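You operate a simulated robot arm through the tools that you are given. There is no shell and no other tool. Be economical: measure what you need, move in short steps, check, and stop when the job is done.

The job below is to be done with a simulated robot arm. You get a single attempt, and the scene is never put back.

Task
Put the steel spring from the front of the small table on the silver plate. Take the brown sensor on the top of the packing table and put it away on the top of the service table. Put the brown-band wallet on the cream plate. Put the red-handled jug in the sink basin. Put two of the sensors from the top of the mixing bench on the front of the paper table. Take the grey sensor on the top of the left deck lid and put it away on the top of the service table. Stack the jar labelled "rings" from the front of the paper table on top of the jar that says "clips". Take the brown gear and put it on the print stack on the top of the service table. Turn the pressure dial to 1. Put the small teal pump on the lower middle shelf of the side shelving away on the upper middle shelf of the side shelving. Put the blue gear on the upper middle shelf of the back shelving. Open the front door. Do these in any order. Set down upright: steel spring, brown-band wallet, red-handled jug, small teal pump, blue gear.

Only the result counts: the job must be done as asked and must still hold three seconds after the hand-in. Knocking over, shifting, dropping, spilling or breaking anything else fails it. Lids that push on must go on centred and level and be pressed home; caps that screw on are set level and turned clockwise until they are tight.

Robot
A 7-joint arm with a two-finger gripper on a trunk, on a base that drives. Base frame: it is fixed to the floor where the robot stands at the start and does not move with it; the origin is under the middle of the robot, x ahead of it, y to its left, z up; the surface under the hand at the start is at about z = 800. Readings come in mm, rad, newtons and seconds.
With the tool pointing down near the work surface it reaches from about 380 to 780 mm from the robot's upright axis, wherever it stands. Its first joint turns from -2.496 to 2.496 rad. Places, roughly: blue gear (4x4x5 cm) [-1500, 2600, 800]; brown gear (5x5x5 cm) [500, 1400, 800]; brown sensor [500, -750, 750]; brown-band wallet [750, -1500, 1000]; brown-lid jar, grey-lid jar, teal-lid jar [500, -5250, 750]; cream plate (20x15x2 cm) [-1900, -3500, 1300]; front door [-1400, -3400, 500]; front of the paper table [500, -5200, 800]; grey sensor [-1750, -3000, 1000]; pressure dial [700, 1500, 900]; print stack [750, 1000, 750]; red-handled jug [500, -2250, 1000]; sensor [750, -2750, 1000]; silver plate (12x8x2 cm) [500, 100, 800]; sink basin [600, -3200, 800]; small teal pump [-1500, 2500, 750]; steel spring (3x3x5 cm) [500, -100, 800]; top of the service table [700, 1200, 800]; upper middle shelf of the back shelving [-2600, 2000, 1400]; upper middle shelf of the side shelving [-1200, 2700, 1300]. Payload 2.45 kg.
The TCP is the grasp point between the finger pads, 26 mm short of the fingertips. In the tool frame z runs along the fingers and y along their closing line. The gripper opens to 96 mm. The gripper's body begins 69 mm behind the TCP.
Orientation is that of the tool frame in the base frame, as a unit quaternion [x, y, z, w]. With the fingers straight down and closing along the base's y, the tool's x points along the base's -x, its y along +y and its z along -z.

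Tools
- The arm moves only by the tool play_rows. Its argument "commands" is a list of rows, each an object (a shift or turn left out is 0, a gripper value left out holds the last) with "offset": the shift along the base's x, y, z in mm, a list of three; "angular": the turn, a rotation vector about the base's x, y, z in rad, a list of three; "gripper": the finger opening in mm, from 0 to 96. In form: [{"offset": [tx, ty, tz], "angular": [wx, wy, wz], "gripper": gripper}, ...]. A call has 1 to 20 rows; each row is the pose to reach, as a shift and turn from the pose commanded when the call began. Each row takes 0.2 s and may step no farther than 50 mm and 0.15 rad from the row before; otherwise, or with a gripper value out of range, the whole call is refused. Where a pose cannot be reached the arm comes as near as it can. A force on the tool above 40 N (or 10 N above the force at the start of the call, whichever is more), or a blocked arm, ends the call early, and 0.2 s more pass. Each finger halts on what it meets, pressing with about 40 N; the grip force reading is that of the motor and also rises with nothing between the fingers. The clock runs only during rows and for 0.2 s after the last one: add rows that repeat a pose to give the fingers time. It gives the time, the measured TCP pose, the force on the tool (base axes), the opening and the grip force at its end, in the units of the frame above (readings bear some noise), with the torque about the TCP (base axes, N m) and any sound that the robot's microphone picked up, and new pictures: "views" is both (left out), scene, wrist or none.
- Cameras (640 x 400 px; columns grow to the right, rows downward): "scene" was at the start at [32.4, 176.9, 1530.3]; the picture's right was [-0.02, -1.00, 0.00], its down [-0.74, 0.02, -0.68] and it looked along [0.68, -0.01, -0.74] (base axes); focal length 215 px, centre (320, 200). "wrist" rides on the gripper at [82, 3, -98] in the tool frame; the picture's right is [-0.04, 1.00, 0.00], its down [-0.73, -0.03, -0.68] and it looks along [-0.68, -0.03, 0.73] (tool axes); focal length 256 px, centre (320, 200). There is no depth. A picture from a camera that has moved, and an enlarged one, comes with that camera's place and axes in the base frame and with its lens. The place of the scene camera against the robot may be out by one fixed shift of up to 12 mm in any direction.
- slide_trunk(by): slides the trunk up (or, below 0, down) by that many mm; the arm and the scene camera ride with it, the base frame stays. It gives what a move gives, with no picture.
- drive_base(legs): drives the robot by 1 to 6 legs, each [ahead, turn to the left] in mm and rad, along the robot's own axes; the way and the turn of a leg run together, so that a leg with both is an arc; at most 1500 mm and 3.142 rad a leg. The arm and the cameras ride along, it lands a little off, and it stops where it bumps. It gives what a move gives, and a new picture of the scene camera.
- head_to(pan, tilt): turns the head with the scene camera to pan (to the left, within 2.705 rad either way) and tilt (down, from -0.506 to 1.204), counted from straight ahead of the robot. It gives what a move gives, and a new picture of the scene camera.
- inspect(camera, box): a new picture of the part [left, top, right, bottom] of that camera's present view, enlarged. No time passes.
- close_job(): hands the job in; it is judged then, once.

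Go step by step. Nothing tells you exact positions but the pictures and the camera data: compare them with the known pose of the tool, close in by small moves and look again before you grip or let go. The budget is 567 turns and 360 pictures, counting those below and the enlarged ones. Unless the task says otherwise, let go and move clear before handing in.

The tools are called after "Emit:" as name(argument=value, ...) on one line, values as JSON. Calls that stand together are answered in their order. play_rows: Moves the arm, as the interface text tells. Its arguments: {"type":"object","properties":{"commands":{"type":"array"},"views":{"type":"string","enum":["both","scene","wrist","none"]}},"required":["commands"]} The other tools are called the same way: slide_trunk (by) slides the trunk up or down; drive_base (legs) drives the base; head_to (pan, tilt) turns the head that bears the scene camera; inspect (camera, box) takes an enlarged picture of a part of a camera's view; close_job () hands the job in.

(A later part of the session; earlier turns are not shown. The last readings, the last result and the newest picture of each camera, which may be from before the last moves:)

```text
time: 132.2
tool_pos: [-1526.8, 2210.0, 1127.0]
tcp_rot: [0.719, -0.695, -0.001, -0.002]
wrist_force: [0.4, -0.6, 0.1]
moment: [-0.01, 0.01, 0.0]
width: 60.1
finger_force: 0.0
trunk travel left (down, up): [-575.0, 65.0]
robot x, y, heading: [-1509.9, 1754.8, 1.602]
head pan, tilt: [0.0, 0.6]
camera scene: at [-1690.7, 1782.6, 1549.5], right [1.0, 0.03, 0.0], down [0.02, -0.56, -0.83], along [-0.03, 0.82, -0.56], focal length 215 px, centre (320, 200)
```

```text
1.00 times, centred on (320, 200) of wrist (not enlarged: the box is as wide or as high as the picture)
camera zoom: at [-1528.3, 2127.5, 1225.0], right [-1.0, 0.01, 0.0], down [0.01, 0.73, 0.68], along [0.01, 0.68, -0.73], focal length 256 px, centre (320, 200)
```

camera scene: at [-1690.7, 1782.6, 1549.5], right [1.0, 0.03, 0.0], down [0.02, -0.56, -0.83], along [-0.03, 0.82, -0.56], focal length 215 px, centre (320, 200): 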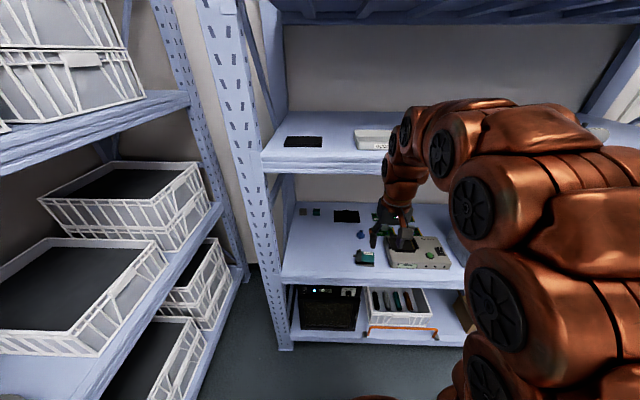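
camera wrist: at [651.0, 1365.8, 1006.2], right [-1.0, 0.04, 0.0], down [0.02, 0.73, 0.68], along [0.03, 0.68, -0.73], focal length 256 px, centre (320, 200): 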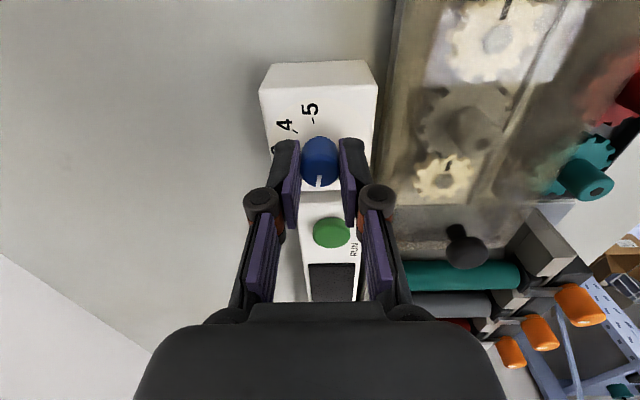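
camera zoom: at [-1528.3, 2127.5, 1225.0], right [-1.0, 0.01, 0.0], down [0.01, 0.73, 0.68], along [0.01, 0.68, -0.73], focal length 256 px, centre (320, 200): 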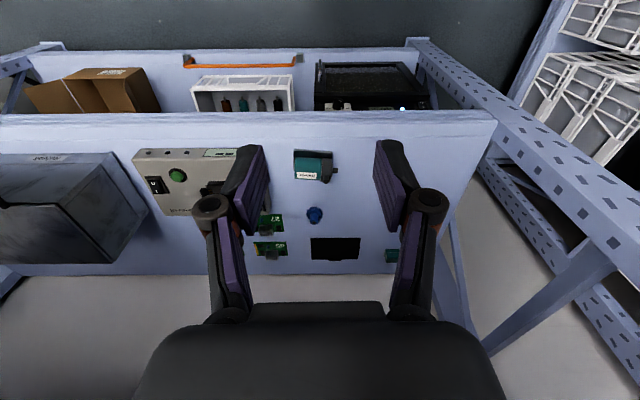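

The pump's axis runs along x at about (-1508, 2450); the gear at (-1508, 2606). I plan to reach in with the tool tilted forward and the trunk lowered so the arm stays clear of the upper shelf. First retract, square up and come 100 mm closer.

Emit:
play_rows(commands=[{"offset": [0, -45, 0]}, {"offset": [0, -80, 0]}], views="none")

Emit:
drive_base(legs=[[0, -0.031], [100, 0]])

Emit:
slide_trunk(by=-280)

Emit:
head_to(pan=0.0, tilt=0.5)

```text
time: 132.8
tool_pos: [-1526.4, 2129.8, 1130.2]
tcp_rot: [0.718, -0.696, -0.002, -0.001]
wrist_force: [0.6, 0.5, 0.6]
moment: [-0.05, 0.0, 0.02]
width: 60.2
finger_force: 0.1
trunk travel left (down, up): [-575.0, 65.0]
robot x, y, heading: [-1511.8, 1754.6, 1.605]
head pan, tilt: [0.0, 0.6]
```

```text
time: 134.3
tool_pos: [-1513.4, 2230.7, 1130.0]
tcp_rot: [-0.706, 0.708, 0.001, 0.002]
wrist_force: [-0.5, 0.0, 0.2]
moment: [-0.01, 0.01, -0.01]
width: 60.0
finger_force: 0.0
trunk travel left (down, up): [-575.0, 65.0]
robot x, y, heading: [-1509.6, 1856.7, 1.567]
head pan, tilt: [0.0, 0.6]
camera scene: at [-1689.4, 1889.2, 1549.5], right [1.0, 0.0, 0.0], down [0.0, -0.56, -0.83], along [0.0, 0.83, -0.56], focal length 215 px, centre (320, 200)
```

scene: 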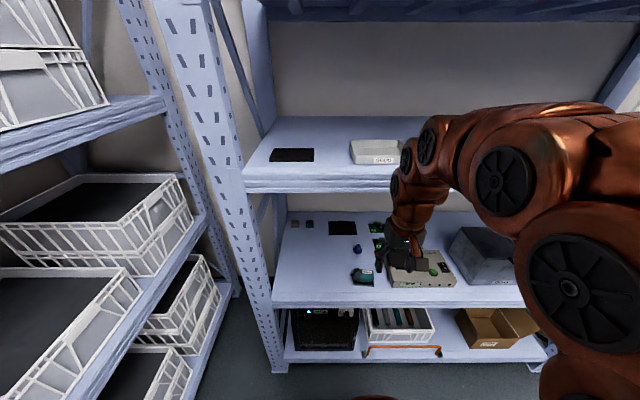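

```text
time: 137.2
tool_pos: [-1513.2, 2230.5, 850.1]
tcp_rot: [-0.707, 0.708, 0.001, 0.001]
wrist_force: [0.1, 0.8, -0.3]
moment: [-0.01, 0.01, 0.03]
width: 60.3
finger_force: 0.0
trunk travel left (down, up): [-295.0, 345.0]
robot x, y, heading: [-1508.0, 1855.6, 1.575]
head pan, tilt: [0.0, 0.6]
```

```text
time: 137.8
tool_pos: [-1515.3, 2230.9, 850.3]
tcp_rot: [-0.707, 0.708, 0.001, 0.001]
wrist_force: [0.0, 0.1, 0.6]
moment: [-0.01, 0.0, -0.01]
width: 59.8
finger_force: 0.0
trunk travel left (down, up): [-295.0, 345.0]
robot x, y, heading: [-1509.1, 1853.9, 1.568]
head pan, tilt: [0.0, 0.499]
camera scene: at [-1689.4, 1892.0, 1278.5], right [1.0, 0.0, 0.0], down [0.0, -0.48, -0.88], along [0.0, 0.88, -0.48], focal length 215 px, centre (320, 200)
```

scene: 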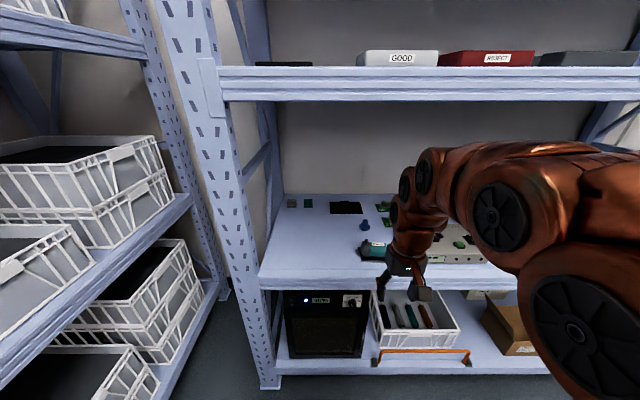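

Shelf surface z≈765, front edge y≈2357; pump at about (-1513, 2428), gear (-1511, 2580); upper shelf lip bottom ≈1248. I'll turn the hand 90° so it closes along y.

Emit:
play_rows(commands=[{"offset": [0, 0, 20], "angular": [0, 0, 0.13], "gripper": 75}, {"offset": [0, 0, 40], "angular": [0, 0, 0.27]}, {"offset": [0, 0, 50], "angular": [0, 0, 0.41]}, {"offset": [0, 0, 50], "angular": [0, 0, 0.55]}, {"offset": [0, 0, 50], "angular": [0, 0, 0.69]}, {"offset": [0, 0, 50], "angular": [0, 0, 0.83]}, {"offset": [0, 0, 50], "angular": [0, 0, 0.97]}, {"offset": [0, 0, 50], "angular": [0, 0, 1.11]}, {"offset": [0, 0, 50], "angular": [0, 0, 1.25]}, {"offset": [0, 0, 50], "angular": [0, 0, 1.39]}, {"offset": [0, 0, 50], "angular": [0, 0, 1.53]}, {"offset": [0, 0, 50], "angular": [0, 0, 1.571]}], views="none")

Emit:
play_rows(commands=[{"angular": [0.1, 0, 0]}, {"angular": [0.2, 0, 0]}, {"angular": [0.3, 0, 0]}, {"angular": [0.4, 0, 0]}, {"offset": [0, 30, 0], "angular": [0.5, 0, 0]}, {"offset": [0, 50, 0], "angular": [0.5, 0, 0]}, {"offset": [0, 50, 0], "angular": [0.5, 0, 0]}])

```text
time: 140.4
tool_pos: [-1514.9, 2230.8, 899.9]
tcp_rot: [1.0, -0.001, -0.002, 0.001]
wrist_force: [-0.1, 0.0, 0.2]
moment: [0.03, -0.03, -0.01]
width: 75.0
finger_force: 0.0
trunk travel left (down, up): [-295.0, 345.0]
robot x, y, heading: [-1513.3, 1855.4, 1.57]
head pan, tilt: [0.0, 0.499]
```

```text
time: 142.0
tool_pos: [-1513.4, 2281.3, 897.1]
tcp_rot: [0.969, 0.0, -0.001, -0.247]
wrist_force: [0.6, -0.2, 0.3]
moment: [0.0, -0.01, -0.01]
width: 74.8
finger_force: 0.0
trunk travel left (down, up): [-295.0, 345.0]
robot x, y, heading: [-1512.8, 1856.6, 1.575]
head pan, tilt: [0.0, 0.499]
camera scene: at [-1689.3, 1892.0, 1278.5], right [1.0, 0.0, 0.0], down [0.0, -0.48, -0.88], along [0.0, 0.88, -0.48], focal length 215 px, centre (320, 200)
camera wrist: at [-1431.9, 2229.6, 982.0], right [-0.04, -0.88, -0.48], down [-0.73, -0.3, 0.61], along [-0.68, 0.38, -0.63], focal length 256 px, centre (320, 200)
```

scene: 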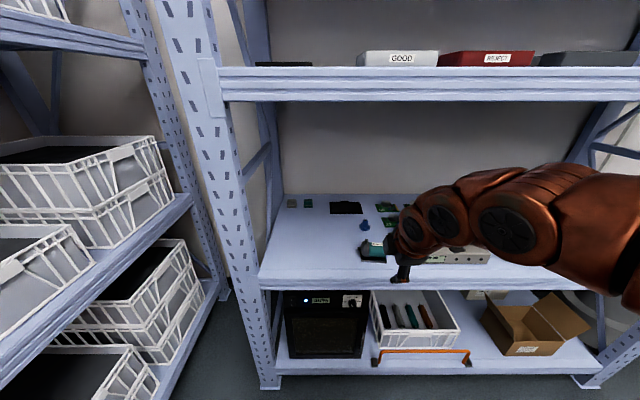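
wrist: 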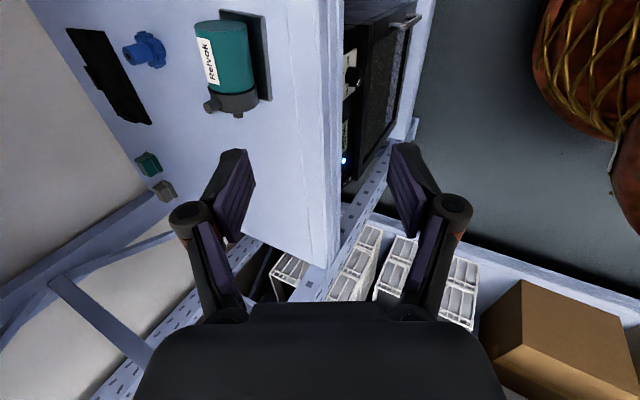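

The arm sits well under the upper shelf. Enlarging the pump in the wrist view.

Emit:
inspect(camera="wrist", box=[160, 0, 320, 130])

Emit:
inspect(camera="scene", box=[340, 200, 440, 270])

```text
3.08 times, centred on (240, 65) of wrist
camera zoom: at [-1431.9, 2229.6, 982.0], right [-0.04, -0.88, -0.48], down [-0.73, -0.3, 0.61], along [-0.68, 0.38, -0.63], focal length 788 px, centre (566, 615)
```

zoom: 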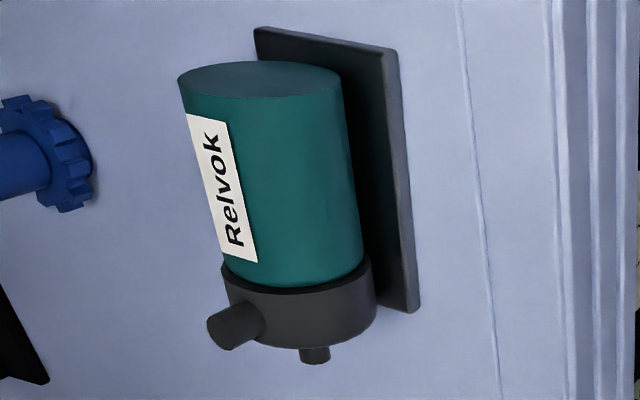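

```text
5.71 times, centred on (390, 235) of scene
camera zoom: at [-1689.3, 1892.0, 1278.5], right [1.0, 0.0, 0.0], down [0.0, -0.48, -0.88], along [0.0, 0.88, -0.48], focal length 1230 px, centre (-80, 0)
```

zoom: 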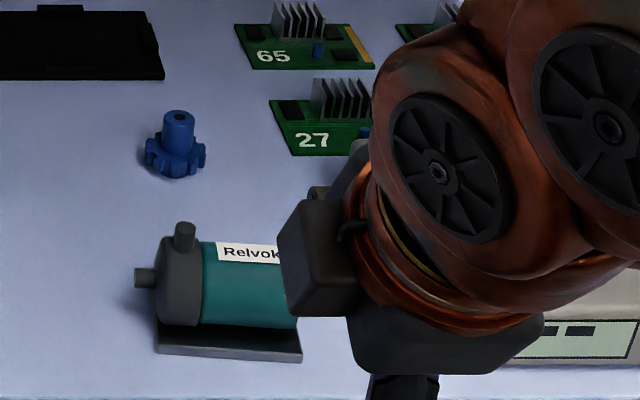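

The cylinder is ~48 mm in diameter, axis about (y 2435, z 797). I'll use a tilt of 0.4 rad and move to a standoff along the tool axis.

Emit:
play_rows(commands=[{"offset": [8, 30, 0], "angular": [-0.05, 0, 0]}, {"offset": [8, 70, 0], "angular": [-0.1, 0, 0]}, {"offset": [8, 110, 0], "angular": [-0.1, 0, 0]}, {"offset": [8, 119, -17], "angular": [-0.1, 0, 0]}, {"offset": [8, 119, -17], "angular": [-0.1, 0, 0]}])

Emit:
inspect(camera="wrist", box=[200, 60, 440, 240])

```text
time: 143.2
tool_pos: [-1506.8, 2400.0, 883.3]
tcp_rot: [0.98, -0.002, -0.001, -0.198]
wrist_force: [-0.4, -0.3, 0.0]
moment: [0.0, 0.02, 0.0]
width: 74.9
finger_force: 0.1
trunk travel left (down, up): [-295.0, 345.0]
robot x, y, heading: [-1513.3, 1851.5, 1.574]
head pan, tilt: [0.0, 0.499]
camera scene: at [-1689.3, 1892.0, 1278.5], right [1.0, 0.0, 0.0], down [0.0, -0.48, -0.88], along [0.0, 0.88, -0.48], focal length 215 px, centre (320, 200)
camera wrist: at [-1424.7, 2357.1, 971.6], right [-0.04, -0.92, -0.39], down [-0.73, -0.24, 0.64], along [-0.68, 0.31, -0.66], focal length 256 px, centre (320, 200)
```

scene: 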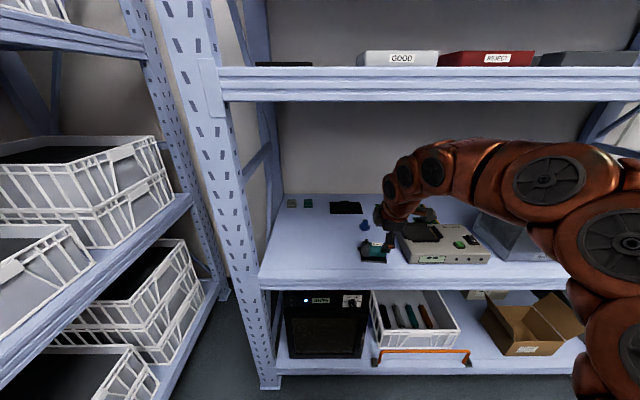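
wrist: 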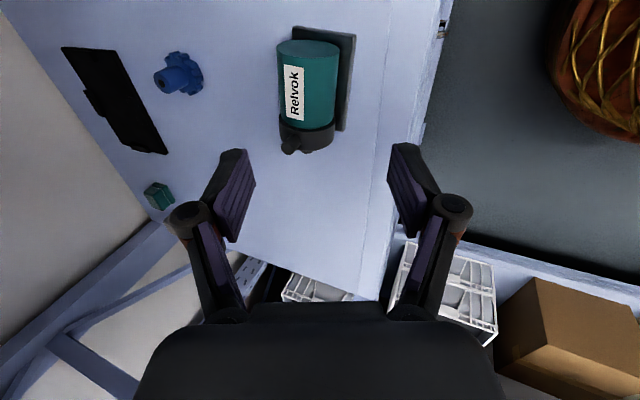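

```text
2.22 times, centred on (320, 150) of wrist
camera zoom: at [-1424.7, 2357.1, 971.6], right [-0.04, -0.92, -0.39], down [-0.73, -0.24, 0.64], along [-0.68, 0.31, -0.66], focal length 569 px, centre (320, 311)
```

zoom: 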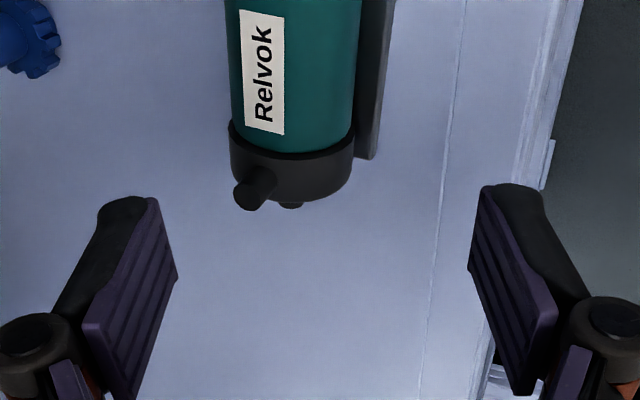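

Triangulating two wrist views gives the cylinder axis at y≈2453, z≈779 (shelf ≈746), teal middle x≈-1500. I'll align and advance part way.

Emit:
play_rows(commands=[{"offset": [6, 8.2, 3.5]}, {"offset": [6, 23, -31]}, {"offset": [6, 30, -48]}, {"offset": [6, 30, -48]}], views="wrist")

Emit:
inspect(camera="wrist", box=[200, 60, 440, 240])

```text
time: 144.2
tool_pos: [-1499.6, 2429.9, 834.8]
tcp_rot: [0.98, -0.001, -0.001, -0.199]
wrist_force: [-0.8, -0.1, -0.5]
moment: [0.01, 0.04, 0.0]
width: 75.0
finger_force: 0.1
trunk travel left (down, up): [-295.0, 345.0]
robot x, y, heading: [-1509.4, 1850.9, 1.57]
head pan, tilt: [0.0, 0.499]
camera wrist: at [-1418.2, 2387.2, 923.8], right [-0.04, -0.92, -0.39], down [-0.73, -0.24, 0.64], along [-0.68, 0.31, -0.66], focal length 256 px, centre (320, 200)
```

wrist: 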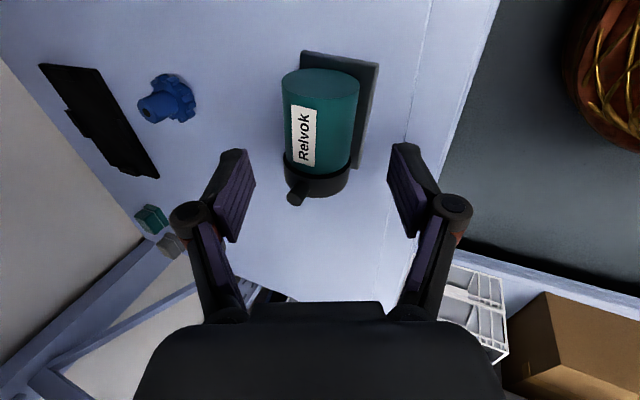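

```text
2.22 times, centred on (320, 150) of wrist
camera zoom: at [-1418.2, 2387.2, 923.8], right [-0.04, -0.92, -0.39], down [-0.73, -0.24, 0.64], along [-0.68, 0.31, -0.66], focal length 569 px, centre (320, 311)
```

zoom: 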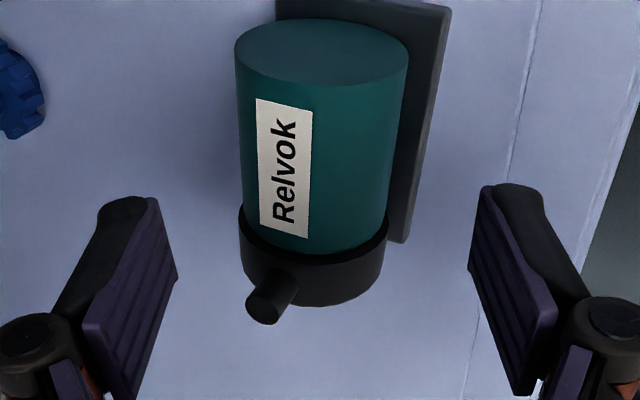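

Well centred. Advance the rest (≈40 mm along the tool axis), watching force, then close.

Emit:
play_rows(commands=[{"offset": [0, 7, -16]}, {"offset": [0, 12, -29]}, {"offset": [0, 15, -37]}, {"offset": [0, 15, -37]}], views="wrist")

```text
time: 145.2
tool_pos: [-1499.3, 2446.0, 799.1]
tcp_rot: [0.98, 0.0, -0.002, -0.197]
wrist_force: [0.1, -0.1, -1.1]
moment: [0.01, -0.01, 0.0]
width: 74.8
finger_force: 0.0
trunk travel left (down, up): [-295.0, 345.0]
robot x, y, heading: [-1509.0, 1852.7, 1.571]
head pan, tilt: [0.0, 0.499]
camera wrist: at [-1418.0, 2403.8, 887.4], right [-0.04, -0.92, -0.39], down [-0.73, -0.24, 0.64], along [-0.68, 0.31, -0.66], focal length 256 px, centre (320, 200)
```

wrist: 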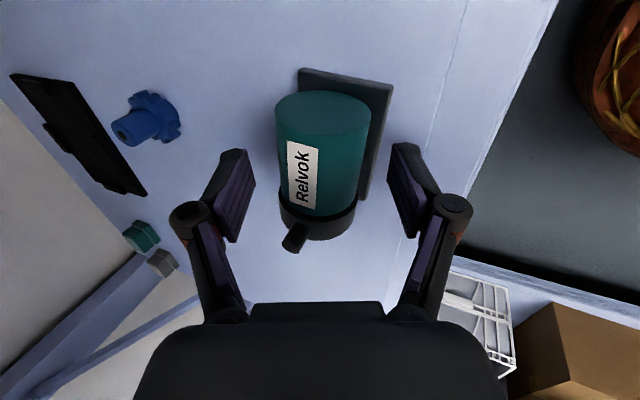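

I'll back off 3 mm (tips swing lower when closing) and close gently in stages.

Emit:
play_rows(commands=[{"offset": [0, -1.2, 3], "gripper": 64}, {"offset": [0, -1.2, 3], "gripper": 56}, {"offset": [0, -1.2, 3], "gripper": 56}], views="wrist")

```text
time: 146.0
tool_pos: [-1499.5, 2444.6, 801.4]
tcp_rot: [0.98, -0.001, -0.002, -0.198]
wrist_force: [-0.4, 0.1, -0.4]
moment: [0.02, 0.02, 0.0]
width: 56.0
finger_force: 0.1
trunk travel left (down, up): [-295.0, 345.0]
robot x, y, heading: [-1514.1, 1857.2, 1.57]
head pan, tilt: [0.0, 0.499]
camera wrist: at [-1418.0, 2402.0, 889.6], right [-0.04, -0.92, -0.39], down [-0.73, -0.24, 0.64], along [-0.68, 0.31, -0.66], focal length 256 px, centre (320, 200)
```

wrist: 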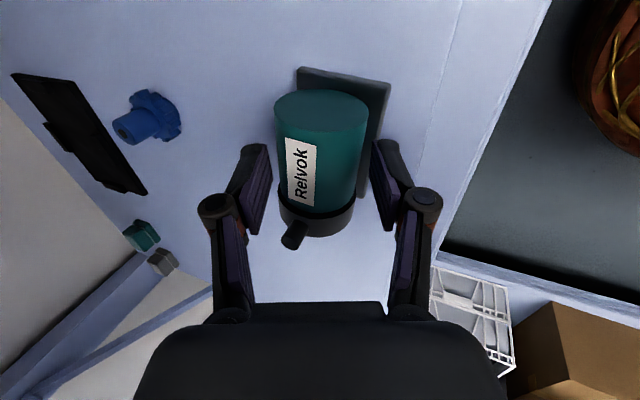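

Emit:
play_rows(commands=[{"gripper": 48}, {"gripper": 40}, {"gripper": 40}, {"gripper": 40}], views="wrist")

```text
time: 147.0
tool_pos: [-1500.2, 2443.8, 801.3]
tcp_rot: [0.98, -0.001, -0.002, -0.198]
wrist_force: [-0.2, 3.9, 6.7]
moment: [0.25, 0.55, -0.25]
width: 46.2
finger_force: 40.1
trunk travel left (down, up): [-295.0, 345.0]
robot x, y, heading: [-1511.4, 1854.6, 1.572]
head pan, tilt: [0.0, 0.499]
camera wrist: at [-1418.0, 2402.1, 890.1], right [-0.04, -0.92, -0.39], down [-0.73, -0.24, 0.64], along [-0.68, 0.31, -0.66], focal length 256 px, centre (320, 200)
```

wrist: 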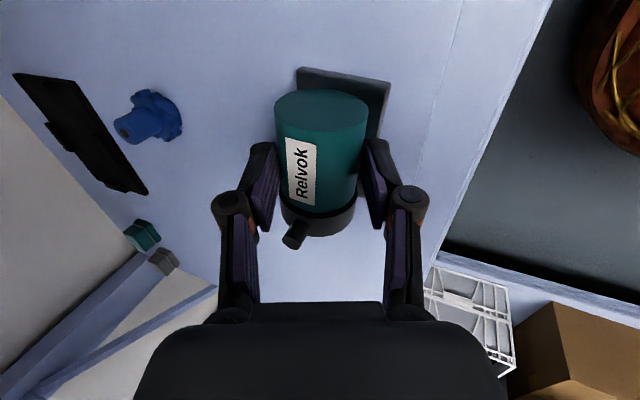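

Gripped at 46 mm. Lift a little and check.

Emit:
play_rows(commands=[{"offset": [0, 0, 10]}, {"offset": [0, 0, 30]}, {"offset": [0, 0, 50]}, {"offset": [0, 0, 50]}])

```text
time: 148.0
tool_pos: [-1498.7, 2443.7, 850.1]
tcp_rot: [0.98, 0.0, -0.002, -0.2]
wrist_force: [0.3, 1.1, -4.7]
moment: [-0.07, -0.06, -0.04]
width: 43.5
finger_force: 40.1
trunk travel left (down, up): [-295.0, 345.0]
robot x, y, heading: [-1509.3, 1853.6, 1.569]
head pan, tilt: [0.0, 0.499]
camera scene: at [-1689.3, 1892.2, 1278.5], right [1.0, 0.0, 0.0], down [0.0, -0.48, -0.88], along [0.0, 0.88, -0.48], focal length 215 px, centre (320, 200)
camera wrist: at [-1417.2, 2401.9, 939.6], right [-0.04, -0.92, -0.39], down [-0.73, -0.24, 0.64], along [-0.68, 0.31, -0.66], focal length 256 px, centre (320, 200)
```

scene: 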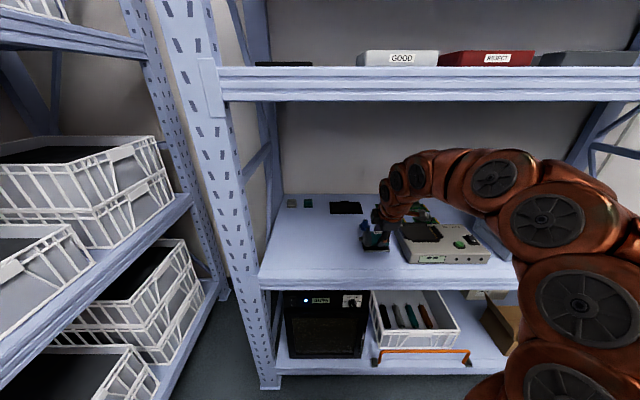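
wrist: 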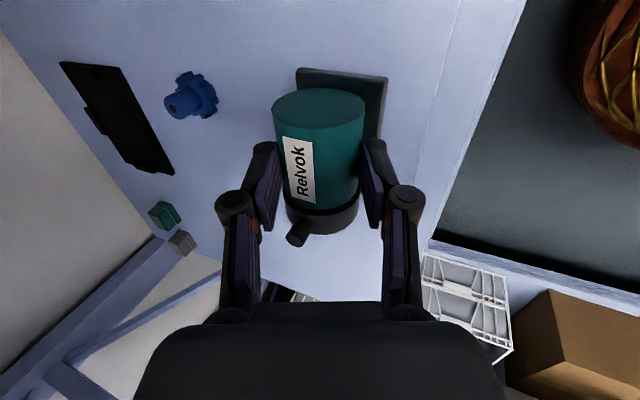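

The opening shrank from 46.2 to 43.5 – the cylinder may be slipping toward the tips. I'll set it back down and regrasp deeper; first lower carefully.

Emit:
play_rows(commands=[{"offset": [0, 0, -20]}, {"offset": [0, 0, -38]}, {"offset": [0, 0, -42]}, {"offset": [0, 0, -44]}], views="none")

```text
time: 149.0
tool_pos: [-1500.2, 2443.7, 807.0]
tcp_rot: [0.98, -0.001, -0.002, -0.199]
wrist_force: [0.0, -1.3, -4.5]
moment: [-0.07, -0.04, 0.0]
width: 43.7
finger_force: 39.8
trunk travel left (down, up): [-295.0, 345.0]
robot x, y, heading: [-1508.2, 1852.9, 1.574]
head pan, tilt: [0.0, 0.499]
```

Emit:
play_rows(commands=[{"offset": [0, 0, -2]}, {"offset": [0, 0, -3]}], views="none")

Emit:
play_rows(commands=[{"offset": [0, 0, -2]}, {"offset": [0, 0, -3]}], views="none")

Emit:
inspect(camera="wrist", box=[200, 60, 440, 240])

```text
time: 149.6
tool_pos: [-1499.8, 2443.8, 805.5]
tcp_rot: [0.98, -0.002, -0.002, -0.2]
wrist_force: [0.5, -2.9, 8.7]
moment: [0.34, 0.58, 0.11]
width: 43.6
finger_force: 40.4
trunk travel left (down, up): [-295.0, 345.0]
robot x, y, heading: [-1513.4, 1852.8, 1.571]
head pan, tilt: [0.0, 0.499]
```

```text
time: 150.2
tool_pos: [-1498.8, 2444.4, 803.9]
tcp_rot: [0.98, -0.002, -0.002, -0.201]
wrist_force: [11.2, -5.0, 25.5]
moment: [0.89, 0.75, -0.22]
width: 43.3
finger_force: 39.9
trunk travel left (down, up): [-295.0, 345.0]
robot x, y, heading: [-1511.0, 1854.7, 1.571]
head pan, tilt: [0.0, 0.499]
```

```text
2.22 times, centred on (320, 150) of wrist
camera zoom: at [-1417.6, 2400.9, 892.5], right [-0.04, -0.92, -0.39], down [-0.73, -0.24, 0.64], along [-0.68, 0.32, -0.66], focal length 569 px, centre (320, 311)
```

zoom: 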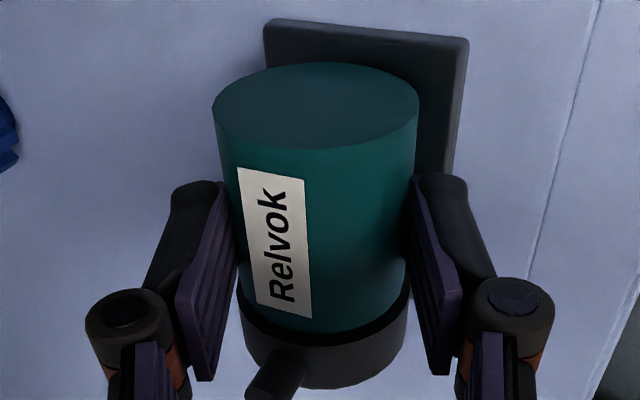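

Contact; slip was ~4 mm because the pads only reached the edge. I'll open, go 8 mm deeper along the axis, and regrip.

Emit:
play_rows(commands=[{"offset": [0, 0, 1], "gripper": 56}, {"offset": [0, 0, 1], "gripper": 60}, {"offset": [0, 1, -4], "gripper": 60}, {"offset": [0, 3, -8]}, {"offset": [0, 3, -8]}], views="none")

Emit:
play_rows(commands=[{"gripper": 52}, {"gripper": 40}, {"gripper": 40}, {"gripper": 40}], views="wrist")

```text
time: 151.4
tool_pos: [-1500.3, 2447.3, 792.8]
tcp_rot: [0.98, -0.001, -0.002, -0.199]
wrist_force: [0.4, 0.4, 0.1]
moment: [0.0, 0.04, -0.02]
width: 60.0
finger_force: 0.0
trunk travel left (down, up): [-295.0, 345.0]
robot x, y, heading: [-1510.3, 1851.6, 1.569]
head pan, tilt: [0.0, 0.499]
```

```text
time: 152.4
tool_pos: [-1501.4, 2447.6, 793.5]
tcp_rot: [0.98, -0.001, -0.002, -0.199]
wrist_force: [0.0, 3.8, 7.0]
moment: [0.13, 0.24, -0.16]
width: 47.1
finger_force: 39.6
trunk travel left (down, up): [-295.0, 345.0]
robot x, y, heading: [-1507.5, 1853.3, 1.568]
head pan, tilt: [0.0, 0.499]
camera wrist: at [-1419.2, 2405.0, 882.7], right [-0.04, -0.92, -0.39], down [-0.73, -0.24, 0.64], along [-0.68, 0.31, -0.66], focal length 256 px, centre (320, 200)
```

wrist: 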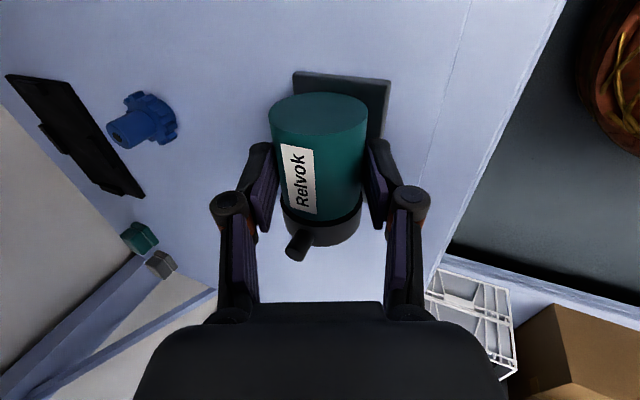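

Now at 47.1 mm. Lift and check.

Emit:
play_rows(commands=[{"offset": [0, 0, 5]}, {"offset": [0, 0, 25]}, {"offset": [0, 0, 50]}, {"offset": [0, 0, 50]}, {"offset": [0, 0, 50]}], views="wrist")

```text
time: 153.6
tool_pos: [-1500.0, 2446.7, 843.1]
tcp_rot: [0.98, -0.001, -0.003, -0.198]
wrist_force: [0.0, 0.0, -4.5]
moment: [-0.02, -0.03, 0.01]
width: 47.0
finger_force: 39.9
trunk travel left (down, up): [-295.0, 345.0]
robot x, y, heading: [-1511.6, 1851.7, 1.57]
head pan, tilt: [0.0, 0.499]
camera wrist: at [-1418.4, 2404.4, 932.7], right [-0.04, -0.92, -0.39], down [-0.73, -0.24, 0.64], along [-0.68, 0.31, -0.66], focal length 256 px, centre (320, 200)
```

wrist: 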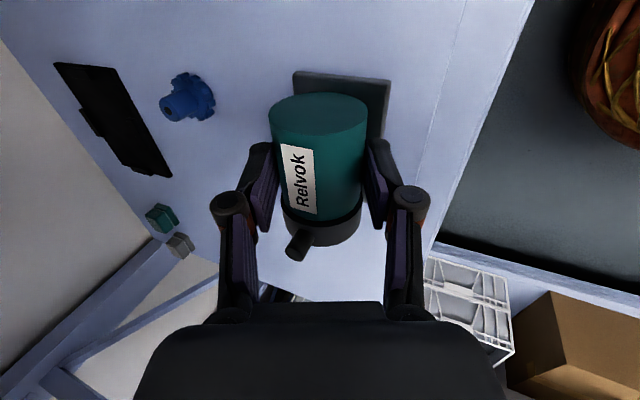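

Grip is stable. I'll withdraw the pump from the shelf, raise the trunk fully, and look at the upper shelf.

Emit:
play_rows(commands=[{"offset": [0, -30, 20]}, {"offset": [0, -75, 30]}, {"offset": [0, -120, 30]}, {"offset": [0, -165, 30]}, {"offset": [0, -205, 30]}, {"offset": [0, -205, 30]}], views="none")

Emit:
slide_trunk(by=340)

Emit:
head_to(pan=0.0, tilt=0.4)

```text
time: 155.0
tool_pos: [-1497.1, 2241.5, 873.6]
tcp_rot: [0.98, 0.0, -0.001, -0.198]
wrist_force: [-0.1, 0.2, -5.2]
moment: [-0.04, -0.06, -0.01]
width: 47.1
finger_force: 39.9
trunk travel left (down, up): [-295.0, 345.0]
robot x, y, heading: [-1511.9, 1855.8, 1.57]
head pan, tilt: [0.0, 0.499]
```

```text
time: 158.4
tool_pos: [-1498.2, 2242.0, 1213.7]
tcp_rot: [0.98, 0.0, -0.002, -0.198]
wrist_force: [-0.1, 0.3, -4.5]
moment: [-0.02, -0.05, -0.03]
width: 47.1
finger_force: 39.9
trunk travel left (down, up): [-635.0, 5.0]
robot x, y, heading: [-1514.4, 1855.3, 1.573]
head pan, tilt: [0.0, 0.499]
```

```text
time: 159.0
tool_pos: [-1497.9, 2239.4, 1212.8]
tcp_rot: [0.98, -0.001, -0.001, -0.198]
wrist_force: [0.1, 0.3, -4.8]
moment: [-0.03, -0.02, 0.0]
width: 47.0
finger_force: 40.5
trunk travel left (down, up): [-635.0, 5.0]
robot x, y, heading: [-1511.3, 1855.7, 1.572]
head pan, tilt: [0.0, 0.4]
camera scene: at [-1689.3, 1893.8, 1627.6], right [1.0, 0.0, 0.0], down [0.0, -0.39, -0.92], along [0.0, 0.92, -0.39], focal length 215 px, centre (320, 200)
```

scene: 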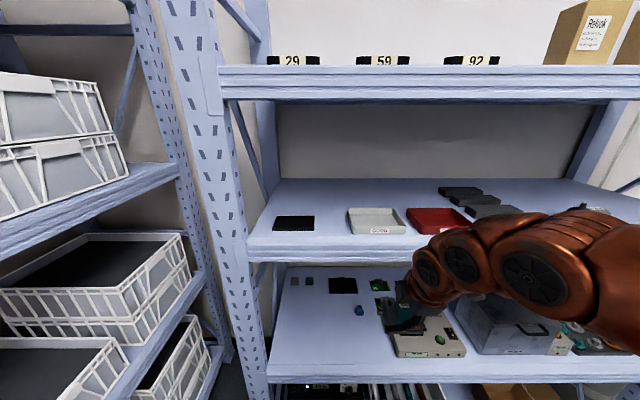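

The trays sit close to the front here; there's more free room further right, in front of the dark boxes. I'll shift the robot about 480 mm to +x.

Emit:
drive_base(legs=[[-60, 0], [0, -1.571], [480, 0], [0, 1.571]])

Emit:
head_to(pan=0.25, tilt=0.5)

```text
time: 170.1
tool_pos: [-987.2, 2158.1, 1213.4]
tcp_rot: [0.979, -0.043, 0.007, -0.198]
wrist_force: [0.4, -0.1, -4.7]
moment: [-0.07, -0.02, -0.01]
width: 47.2
finger_force: 40.3
trunk travel left (down, up): [-635.0, 5.0]
robot x, y, heading: [-1032.2, 1774.1, 1.482]
head pan, tilt: [0.0, 0.4]
camera scene: at [-1207.0, 1829.6, 1627.7], right [1.0, -0.09, 0.0], down [-0.03, -0.39, -0.92], along [0.08, 0.92, -0.39], focal length 215 px, centre (320, 200)
```

scene: 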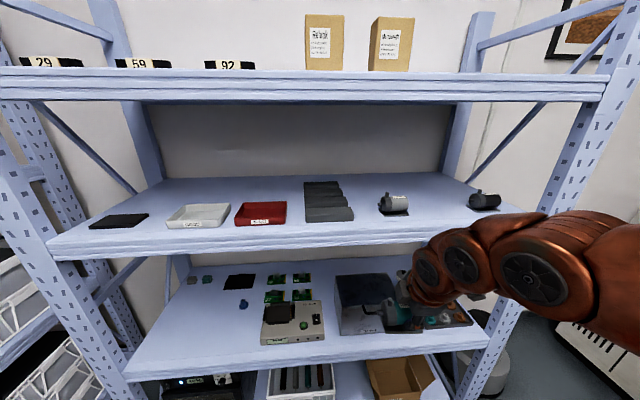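

```text
time: 170.9
tool_pos: [-987.5, 2158.7, 1213.1]
tcp_rot: [0.979, -0.043, 0.006, -0.199]
wrist_force: [-0.8, -0.7, -4.8]
moment: [-0.03, -0.07, 0.01]
width: 46.9
finger_force: 40.0
trunk travel left (down, up): [-635.0, 5.0]
robot x, y, heading: [-1031.5, 1776.9, 1.486]
head pan, tilt: [0.25, 0.499]
camera scene: at [-1229.7, 1827.1, 1618.6], right [0.99, 0.16, 0.0], down [0.08, -0.47, -0.88], along [-0.14, 0.87, -0.48], focal length 215 px, centre (320, 200)
```

scene: 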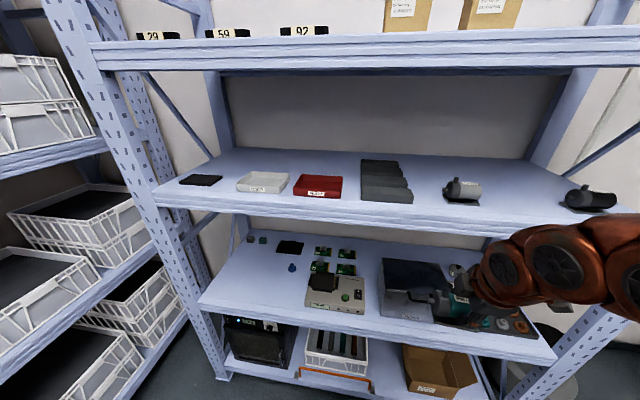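

A 250 mm gap between the grey pump and the black pump is centred near x≈-695. I'll drive 340 mm further and square up.

Emit:
drive_base(legs=[[0, -1.45], [340, 0], [0, 1.571]])

Emit:
head_to(pan=0.1, tilt=0.5)

```text
time: 180.5
tool_pos: [-683.3, 2170.5, 1214.4]
tcp_rot: [0.98, 0.008, -0.004, -0.199]
wrist_force: [0.5, -0.4, -5.0]
moment: [-0.07, -0.02, 0.02]
width: 47.2
finger_force: 39.4
trunk travel left (down, up): [-635.0, 5.0]
robot x, y, heading: [-685.4, 1783.9, 1.59]
head pan, tilt: [0.25, 0.499]
camera scene: at [-889.9, 1814.0, 1618.5], right [0.96, 0.26, 0.0], down [0.13, -0.46, -0.88], along [-0.23, 0.85, -0.48], focal length 215 px, centre (320, 200)
```

scene: 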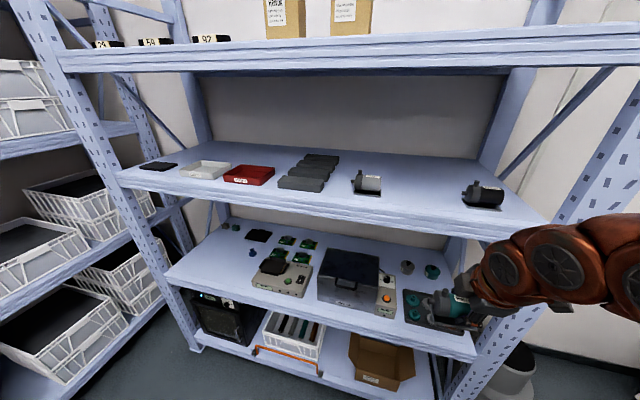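

```text
time: 181.2
tool_pos: [-683.1, 2169.7, 1213.7]
tcp_rot: [0.98, 0.008, -0.004, -0.198]
wrist_force: [-0.8, 0.2, -4.5]
moment: [-0.06, -0.05, -0.01]
width: 46.9
finger_force: 39.9
trunk travel left (down, up): [-635.0, 5.0]
robot x, y, heading: [-689.2, 1783.5, 1.589]
head pan, tilt: [0.099, 0.499]
camera scene: at [-876.6, 1816.6, 1618.5], right [0.99, 0.12, 0.0], down [0.06, -0.48, -0.88], along [-0.1, 0.87, -0.48], focal length 215 px, centre (320, 200)
```

scene: 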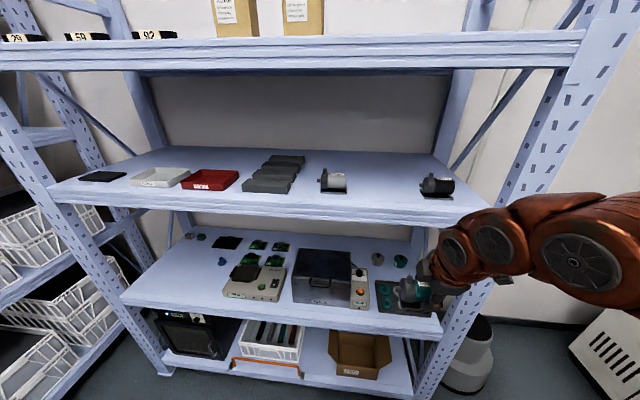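

Gap centre ≈ -720. I'll raise the pump above shelf level and move in.

Emit:
play_rows(commands=[{"offset": [-5, 0, 45]}, {"offset": [-10, 0, 90]}, {"offset": [-15, 0, 135]}, {"offset": [-20, 20, 165]}, {"offset": [-22, 65, 165]}, {"offset": [-22, 110, 165]}, {"offset": [-22, 110, 165]}])

```text
time: 182.8
tool_pos: [-704.4, 2282.6, 1378.3]
tcp_rot: [0.98, 0.008, -0.004, -0.199]
wrist_force: [-0.1, 0.3, -5.2]
moment: [-0.1, -0.05, 0.01]
width: 47.1
finger_force: 39.5
trunk travel left (down, up): [-635.0, 5.0]
robot x, y, heading: [-687.1, 1781.3, 1.591]
head pan, tilt: [0.099, 0.499]
camera scene: at [-876.7, 1817.1, 1618.5], right [0.99, 0.12, 0.0], down [0.06, -0.48, -0.88], along [-0.1, 0.87, -0.48], focal length 215 px, centre (320, 200)
camera wrist: at [-622.4, 2240.9, 1466.8], right [-0.03, -0.92, -0.39], down [-0.73, -0.25, 0.64], along [-0.69, 0.3, -0.66], focal length 256 px, centre (320, 200)
```

scene: 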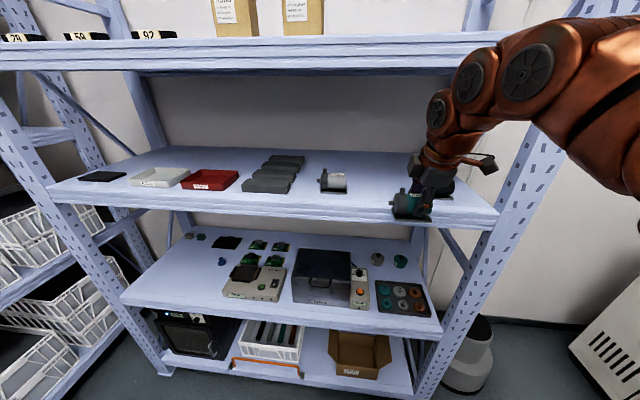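
wrist: 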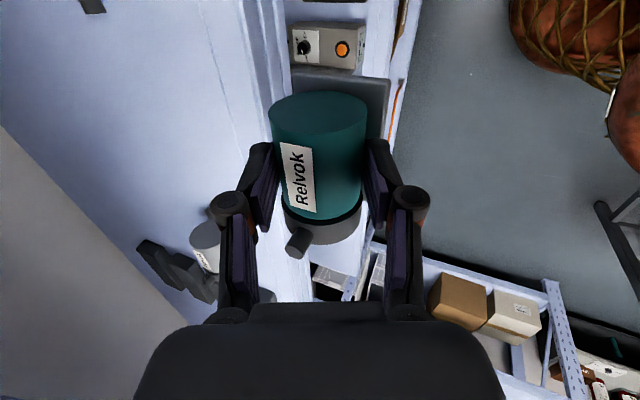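

The upper arm links would come close to the top shelf's lip. I'll lower the trunk 150 mm and reach up instead, to flatten the arm, then look.

Emit:
slide_trunk(by=-150)

Emit:
play_rows(commands=[{"offset": [0, -20, 45]}, {"offset": [0, -20, 90]}, {"offset": [0, -20, 118]}, {"offset": [0, -20, 118]}])

```text
time: 184.5
tool_pos: [-704.4, 2281.3, 1228.8]
tcp_rot: [0.98, 0.008, -0.004, -0.199]
wrist_force: [0.0, 0.0, -4.8]
moment: [-0.06, -0.04, 0.01]
width: 46.9
finger_force: 40.2
trunk travel left (down, up): [-485.0, 155.0]
robot x, y, heading: [-687.5, 1783.6, 1.587]
head pan, tilt: [0.099, 0.499]
```

```text
time: 185.5
tool_pos: [-693.4, 2262.1, 1333.8]
tcp_rot: [0.98, 0.007, -0.005, -0.201]
wrist_force: [4.2, -0.7, -3.9]
moment: [-0.01, 0.17, 0.08]
width: 47.0
finger_force: 39.6
out of reach, approached as far as the arm can: row 3, 4
trunk travel left (down, up): [-485.0, 155.0]
robot x, y, heading: [-686.2, 1780.3, 1.592]
head pan, tilt: [0.099, 0.499]
camera scene: at [-872.8, 1816.4, 1469.0], right [0.99, 0.12, 0.0], down [0.05, -0.48, -0.88], along [-0.1, 0.87, -0.48], focal length 215 px, centre (320, 200)
camera wrist: at [-611.3, 2221.0, 1422.3], right [-0.03, -0.92, -0.39], down [-0.72, -0.25, 0.64], along [-0.69, 0.3, -0.66], focal length 256 px, centre (320, 200)
```

scene: 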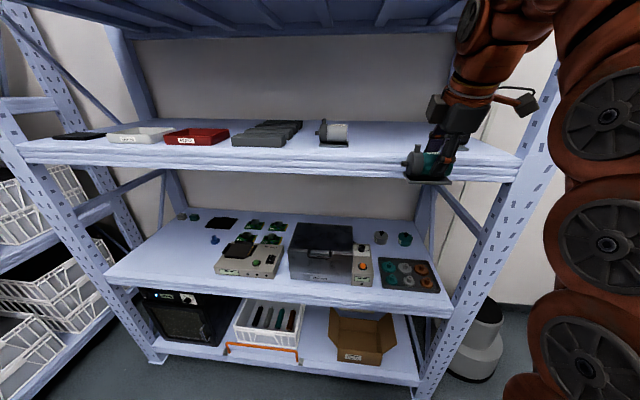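
wrist: 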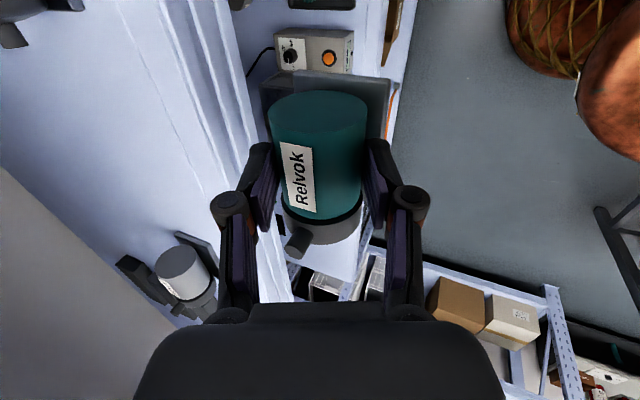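

That straightens the arm upward, which is worse. I'll reverse: lower the arm, raise the trunk back to the top, and enter at a lower height near the front edge.

Emit:
play_rows(commands=[{"offset": [0, 0, -40]}, {"offset": [0, 0, -80]}, {"offset": [0, 0, -105]}, {"offset": [-8, 0, -145]}, {"offset": [-8, 0, -145]}], views="none")

Emit:
slide_trunk(by=155)

Emit:
head_to(pan=0.1, tilt=0.4)

```text
time: 186.7
tool_pos: [-711.0, 2259.9, 1187.7]
tcp_rot: [0.98, 0.008, -0.004, -0.198]
wrist_force: [0.8, 0.4, -5.2]
moment: [-0.04, -0.05, 0.0]
width: 47.0
finger_force: 39.8
trunk travel left (down, up): [-485.0, 155.0]
robot x, y, heading: [-688.4, 1784.1, 1.59]
head pan, tilt: [0.099, 0.499]
```

```text
time: 188.5
tool_pos: [-709.9, 2259.7, 1342.9]
tcp_rot: [0.98, 0.008, -0.004, -0.199]
wrist_force: [-0.1, -0.4, -4.7]
moment: [-0.04, -0.05, -0.01]
width: 47.0
finger_force: 40.3
trunk travel left (down, up): [-640.0, 0.0]
robot x, y, heading: [-690.1, 1785.0, 1.591]
head pan, tilt: [0.099, 0.499]
```

```text
time: 189.2
tool_pos: [-708.9, 2260.2, 1342.9]
tcp_rot: [0.98, 0.008, -0.003, -0.199]
wrist_force: [0.2, 0.5, -4.7]
moment: [-0.1, -0.05, 0.01]
width: 47.1
finger_force: 40.4
trunk travel left (down, up): [-640.0, 0.0]
robot x, y, heading: [-688.2, 1783.3, 1.59]
head pan, tilt: [0.099, 0.4]
camera scene: at [-876.8, 1818.3, 1632.6], right [0.99, 0.12, 0.0], down [0.05, -0.39, -0.92], along [-0.11, 0.91, -0.39], focal length 215 px, centre (320, 200)
```

scene: 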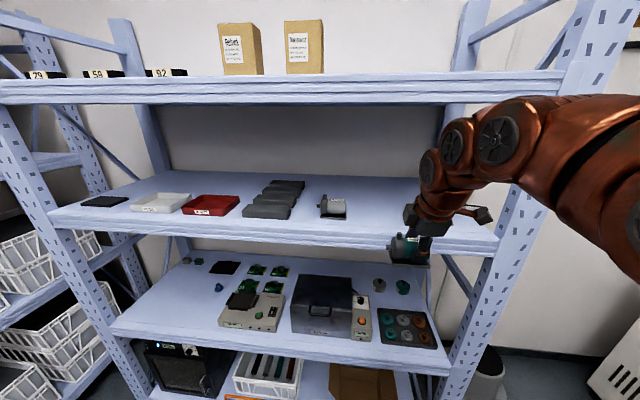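

The arm is now well below the lip. I'll raise 15 mm and move in step by step.

Emit:
play_rows(commands=[{"offset": [0, 0, 18]}, {"offset": [0, 40, 18]}, {"offset": [0, 70, 18]}, {"offset": [0, 70, 18]}])

```text
time: 190.2
tool_pos: [-710.9, 2331.8, 1360.7]
tcp_rot: [0.98, 0.008, -0.003, -0.198]
wrist_force: [-1.1, 0.4, -5.0]
moment: [-0.06, -0.02, 0.01]
width: 47.1
finger_force: 40.0
trunk travel left (down, up): [-640.0, 0.0]
robot x, y, heading: [-687.2, 1785.7, 1.586]
head pan, tilt: [0.099, 0.4]
camera scene: at [-876.9, 1818.8, 1632.6], right [0.99, 0.12, 0.0], down [0.05, -0.39, -0.92], along [-0.11, 0.91, -0.39], focal length 215 px, centre (320, 200)
camera wrist: at [-628.0, 2290.7, 1448.9], right [-0.03, -0.92, -0.39], down [-0.73, -0.25, 0.64], along [-0.69, 0.3, -0.66], focal length 256 px, centre (320, 200)
```

scene: 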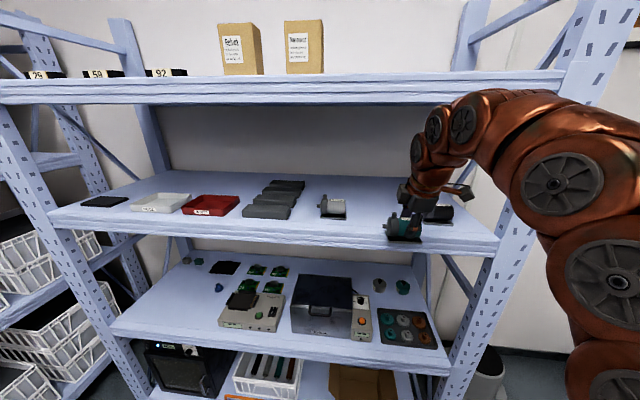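
wrist: 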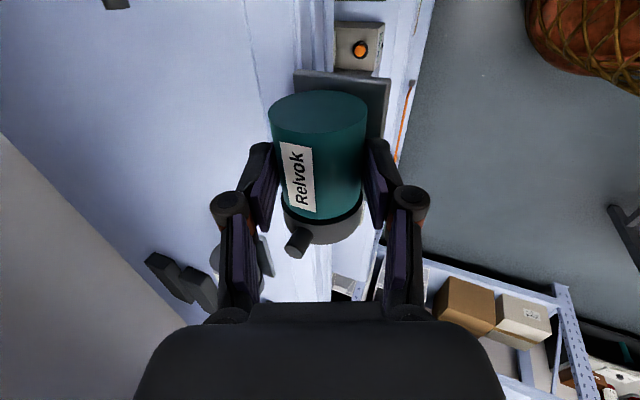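

Front edge ≈2373. Arm remains below the lip. Continue in to y≈2427.

Emit:
play_rows(commands=[{"offset": [0, 30, 0]}, {"offset": [0, 60, 0]}, {"offset": [0, 96, 0]}, {"offset": [0, 96, -5]}, {"offset": [0, 96, -5]}])

```text
time: 191.4
tool_pos: [-711.4, 2428.3, 1357.3]
tcp_rot: [0.98, 0.008, -0.003, -0.198]
wrist_force: [-0.8, -0.4, -5.2]
moment: [-0.05, -0.07, -0.04]
width: 47.0
finger_force: 39.9
trunk travel left (down, up): [-640.0, 0.0]
robot x, y, heading: [-690.4, 1780.0, 1.585]
head pan, tilt: [0.099, 0.4]
camera scene: at [-876.8, 1818.3, 1632.7], right [0.99, 0.12, 0.0], down [0.05, -0.39, -0.92], along [-0.11, 0.91, -0.39], focal length 215 px, centre (320, 200)
camera wrist: at [-628.4, 2386.6, 1445.6], right [-0.03, -0.92, -0.39], down [-0.73, -0.25, 0.64], along [-0.69, 0.3, -0.66], focal length 256 px, centre (320, 200)
```

scene: 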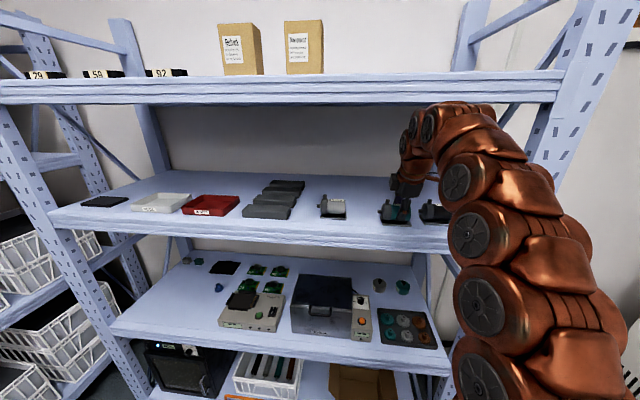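
wrist: 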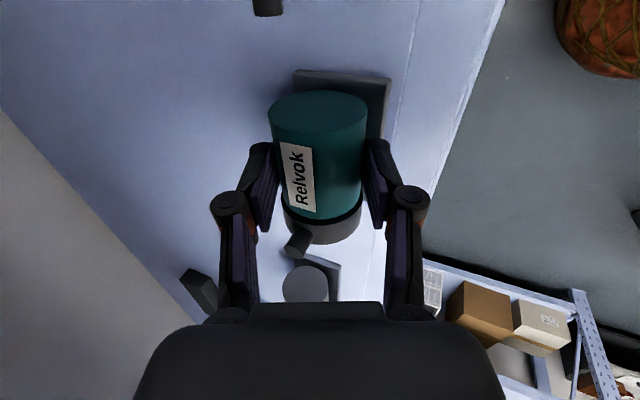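

Gaps: ~33 mm right (black pump), ~90 mm left. I'll shift 25 mm left and lower to touch.

Emit:
play_rows(commands=[{"offset": [-12, 0, 0]}, {"offset": [-25, 0, 0]}, {"offset": [-25, 0, -8]}, {"offset": [-25, 0, -14]}, {"offset": [-25, 0, -14]}], views="none")

Emit:
play_rows(commands=[{"offset": [0, 0, -2]}, {"offset": [0, 0, -4]}, {"offset": [0, 0, -4]}], views="none")

Emit:
play_rows(commands=[{"offset": [0, 0, -2]}, {"offset": [0, 0, -3]}, {"offset": [0, 0, -3]}], views="none")

```text
time: 192.4
tool_pos: [-736.6, 2426.6, 1355.1]
tcp_rot: [0.978, 0.008, -0.004, -0.21]
wrist_force: [-0.8, 0.7, 12.7]
moment: [-0.25, -0.07, 0.07]
width: 46.8
finger_force: 40.6
trunk travel left (down, up): [-640.0, 0.0]
robot x, y, heading: [-686.4, 1784.1, 1.584]
head pan, tilt: [0.099, 0.4]
stopped in row 4: the force on the tool passed its limit at 46 N (the readings are from after the stop); the commanded pose is now the measured one
```

```text
time: 193.0
tool_pos: [-736.0, 2426.2, 1354.4]
tcp_rot: [0.977, 0.009, -0.005, -0.214]
wrist_force: [-1.1, -2.2, 11.0]
moment: [-0.36, -0.33, -0.06]
width: 47.1
finger_force: 39.2
trunk travel left (down, up): [-640.0, 0.0]
robot x, y, heading: [-688.4, 1781.0, 1.588]
head pan, tilt: [0.099, 0.4]
stopped in row 3: the force on the tool passed its limit at 43 N (the readings are from after the stop); the commanded pose is now the measured one
```

```text
time: 193.8
tool_pos: [-736.3, 2427.3, 1353.3]
tcp_rot: [0.976, 0.007, -0.006, -0.218]
wrist_force: [0.3, -3.3, 12.7]
moment: [-0.34, -0.34, -0.04]
width: 47.2
finger_force: 40.8
trunk travel left (down, up): [-640.0, 0.0]
robot x, y, heading: [-686.3, 1782.7, 1.59]
head pan, tilt: [0.099, 0.4]
stopped in row 3: the force on the tool passed its limit at 41 N (the readings are from after the stop); the commanded pose is now the measured one
```

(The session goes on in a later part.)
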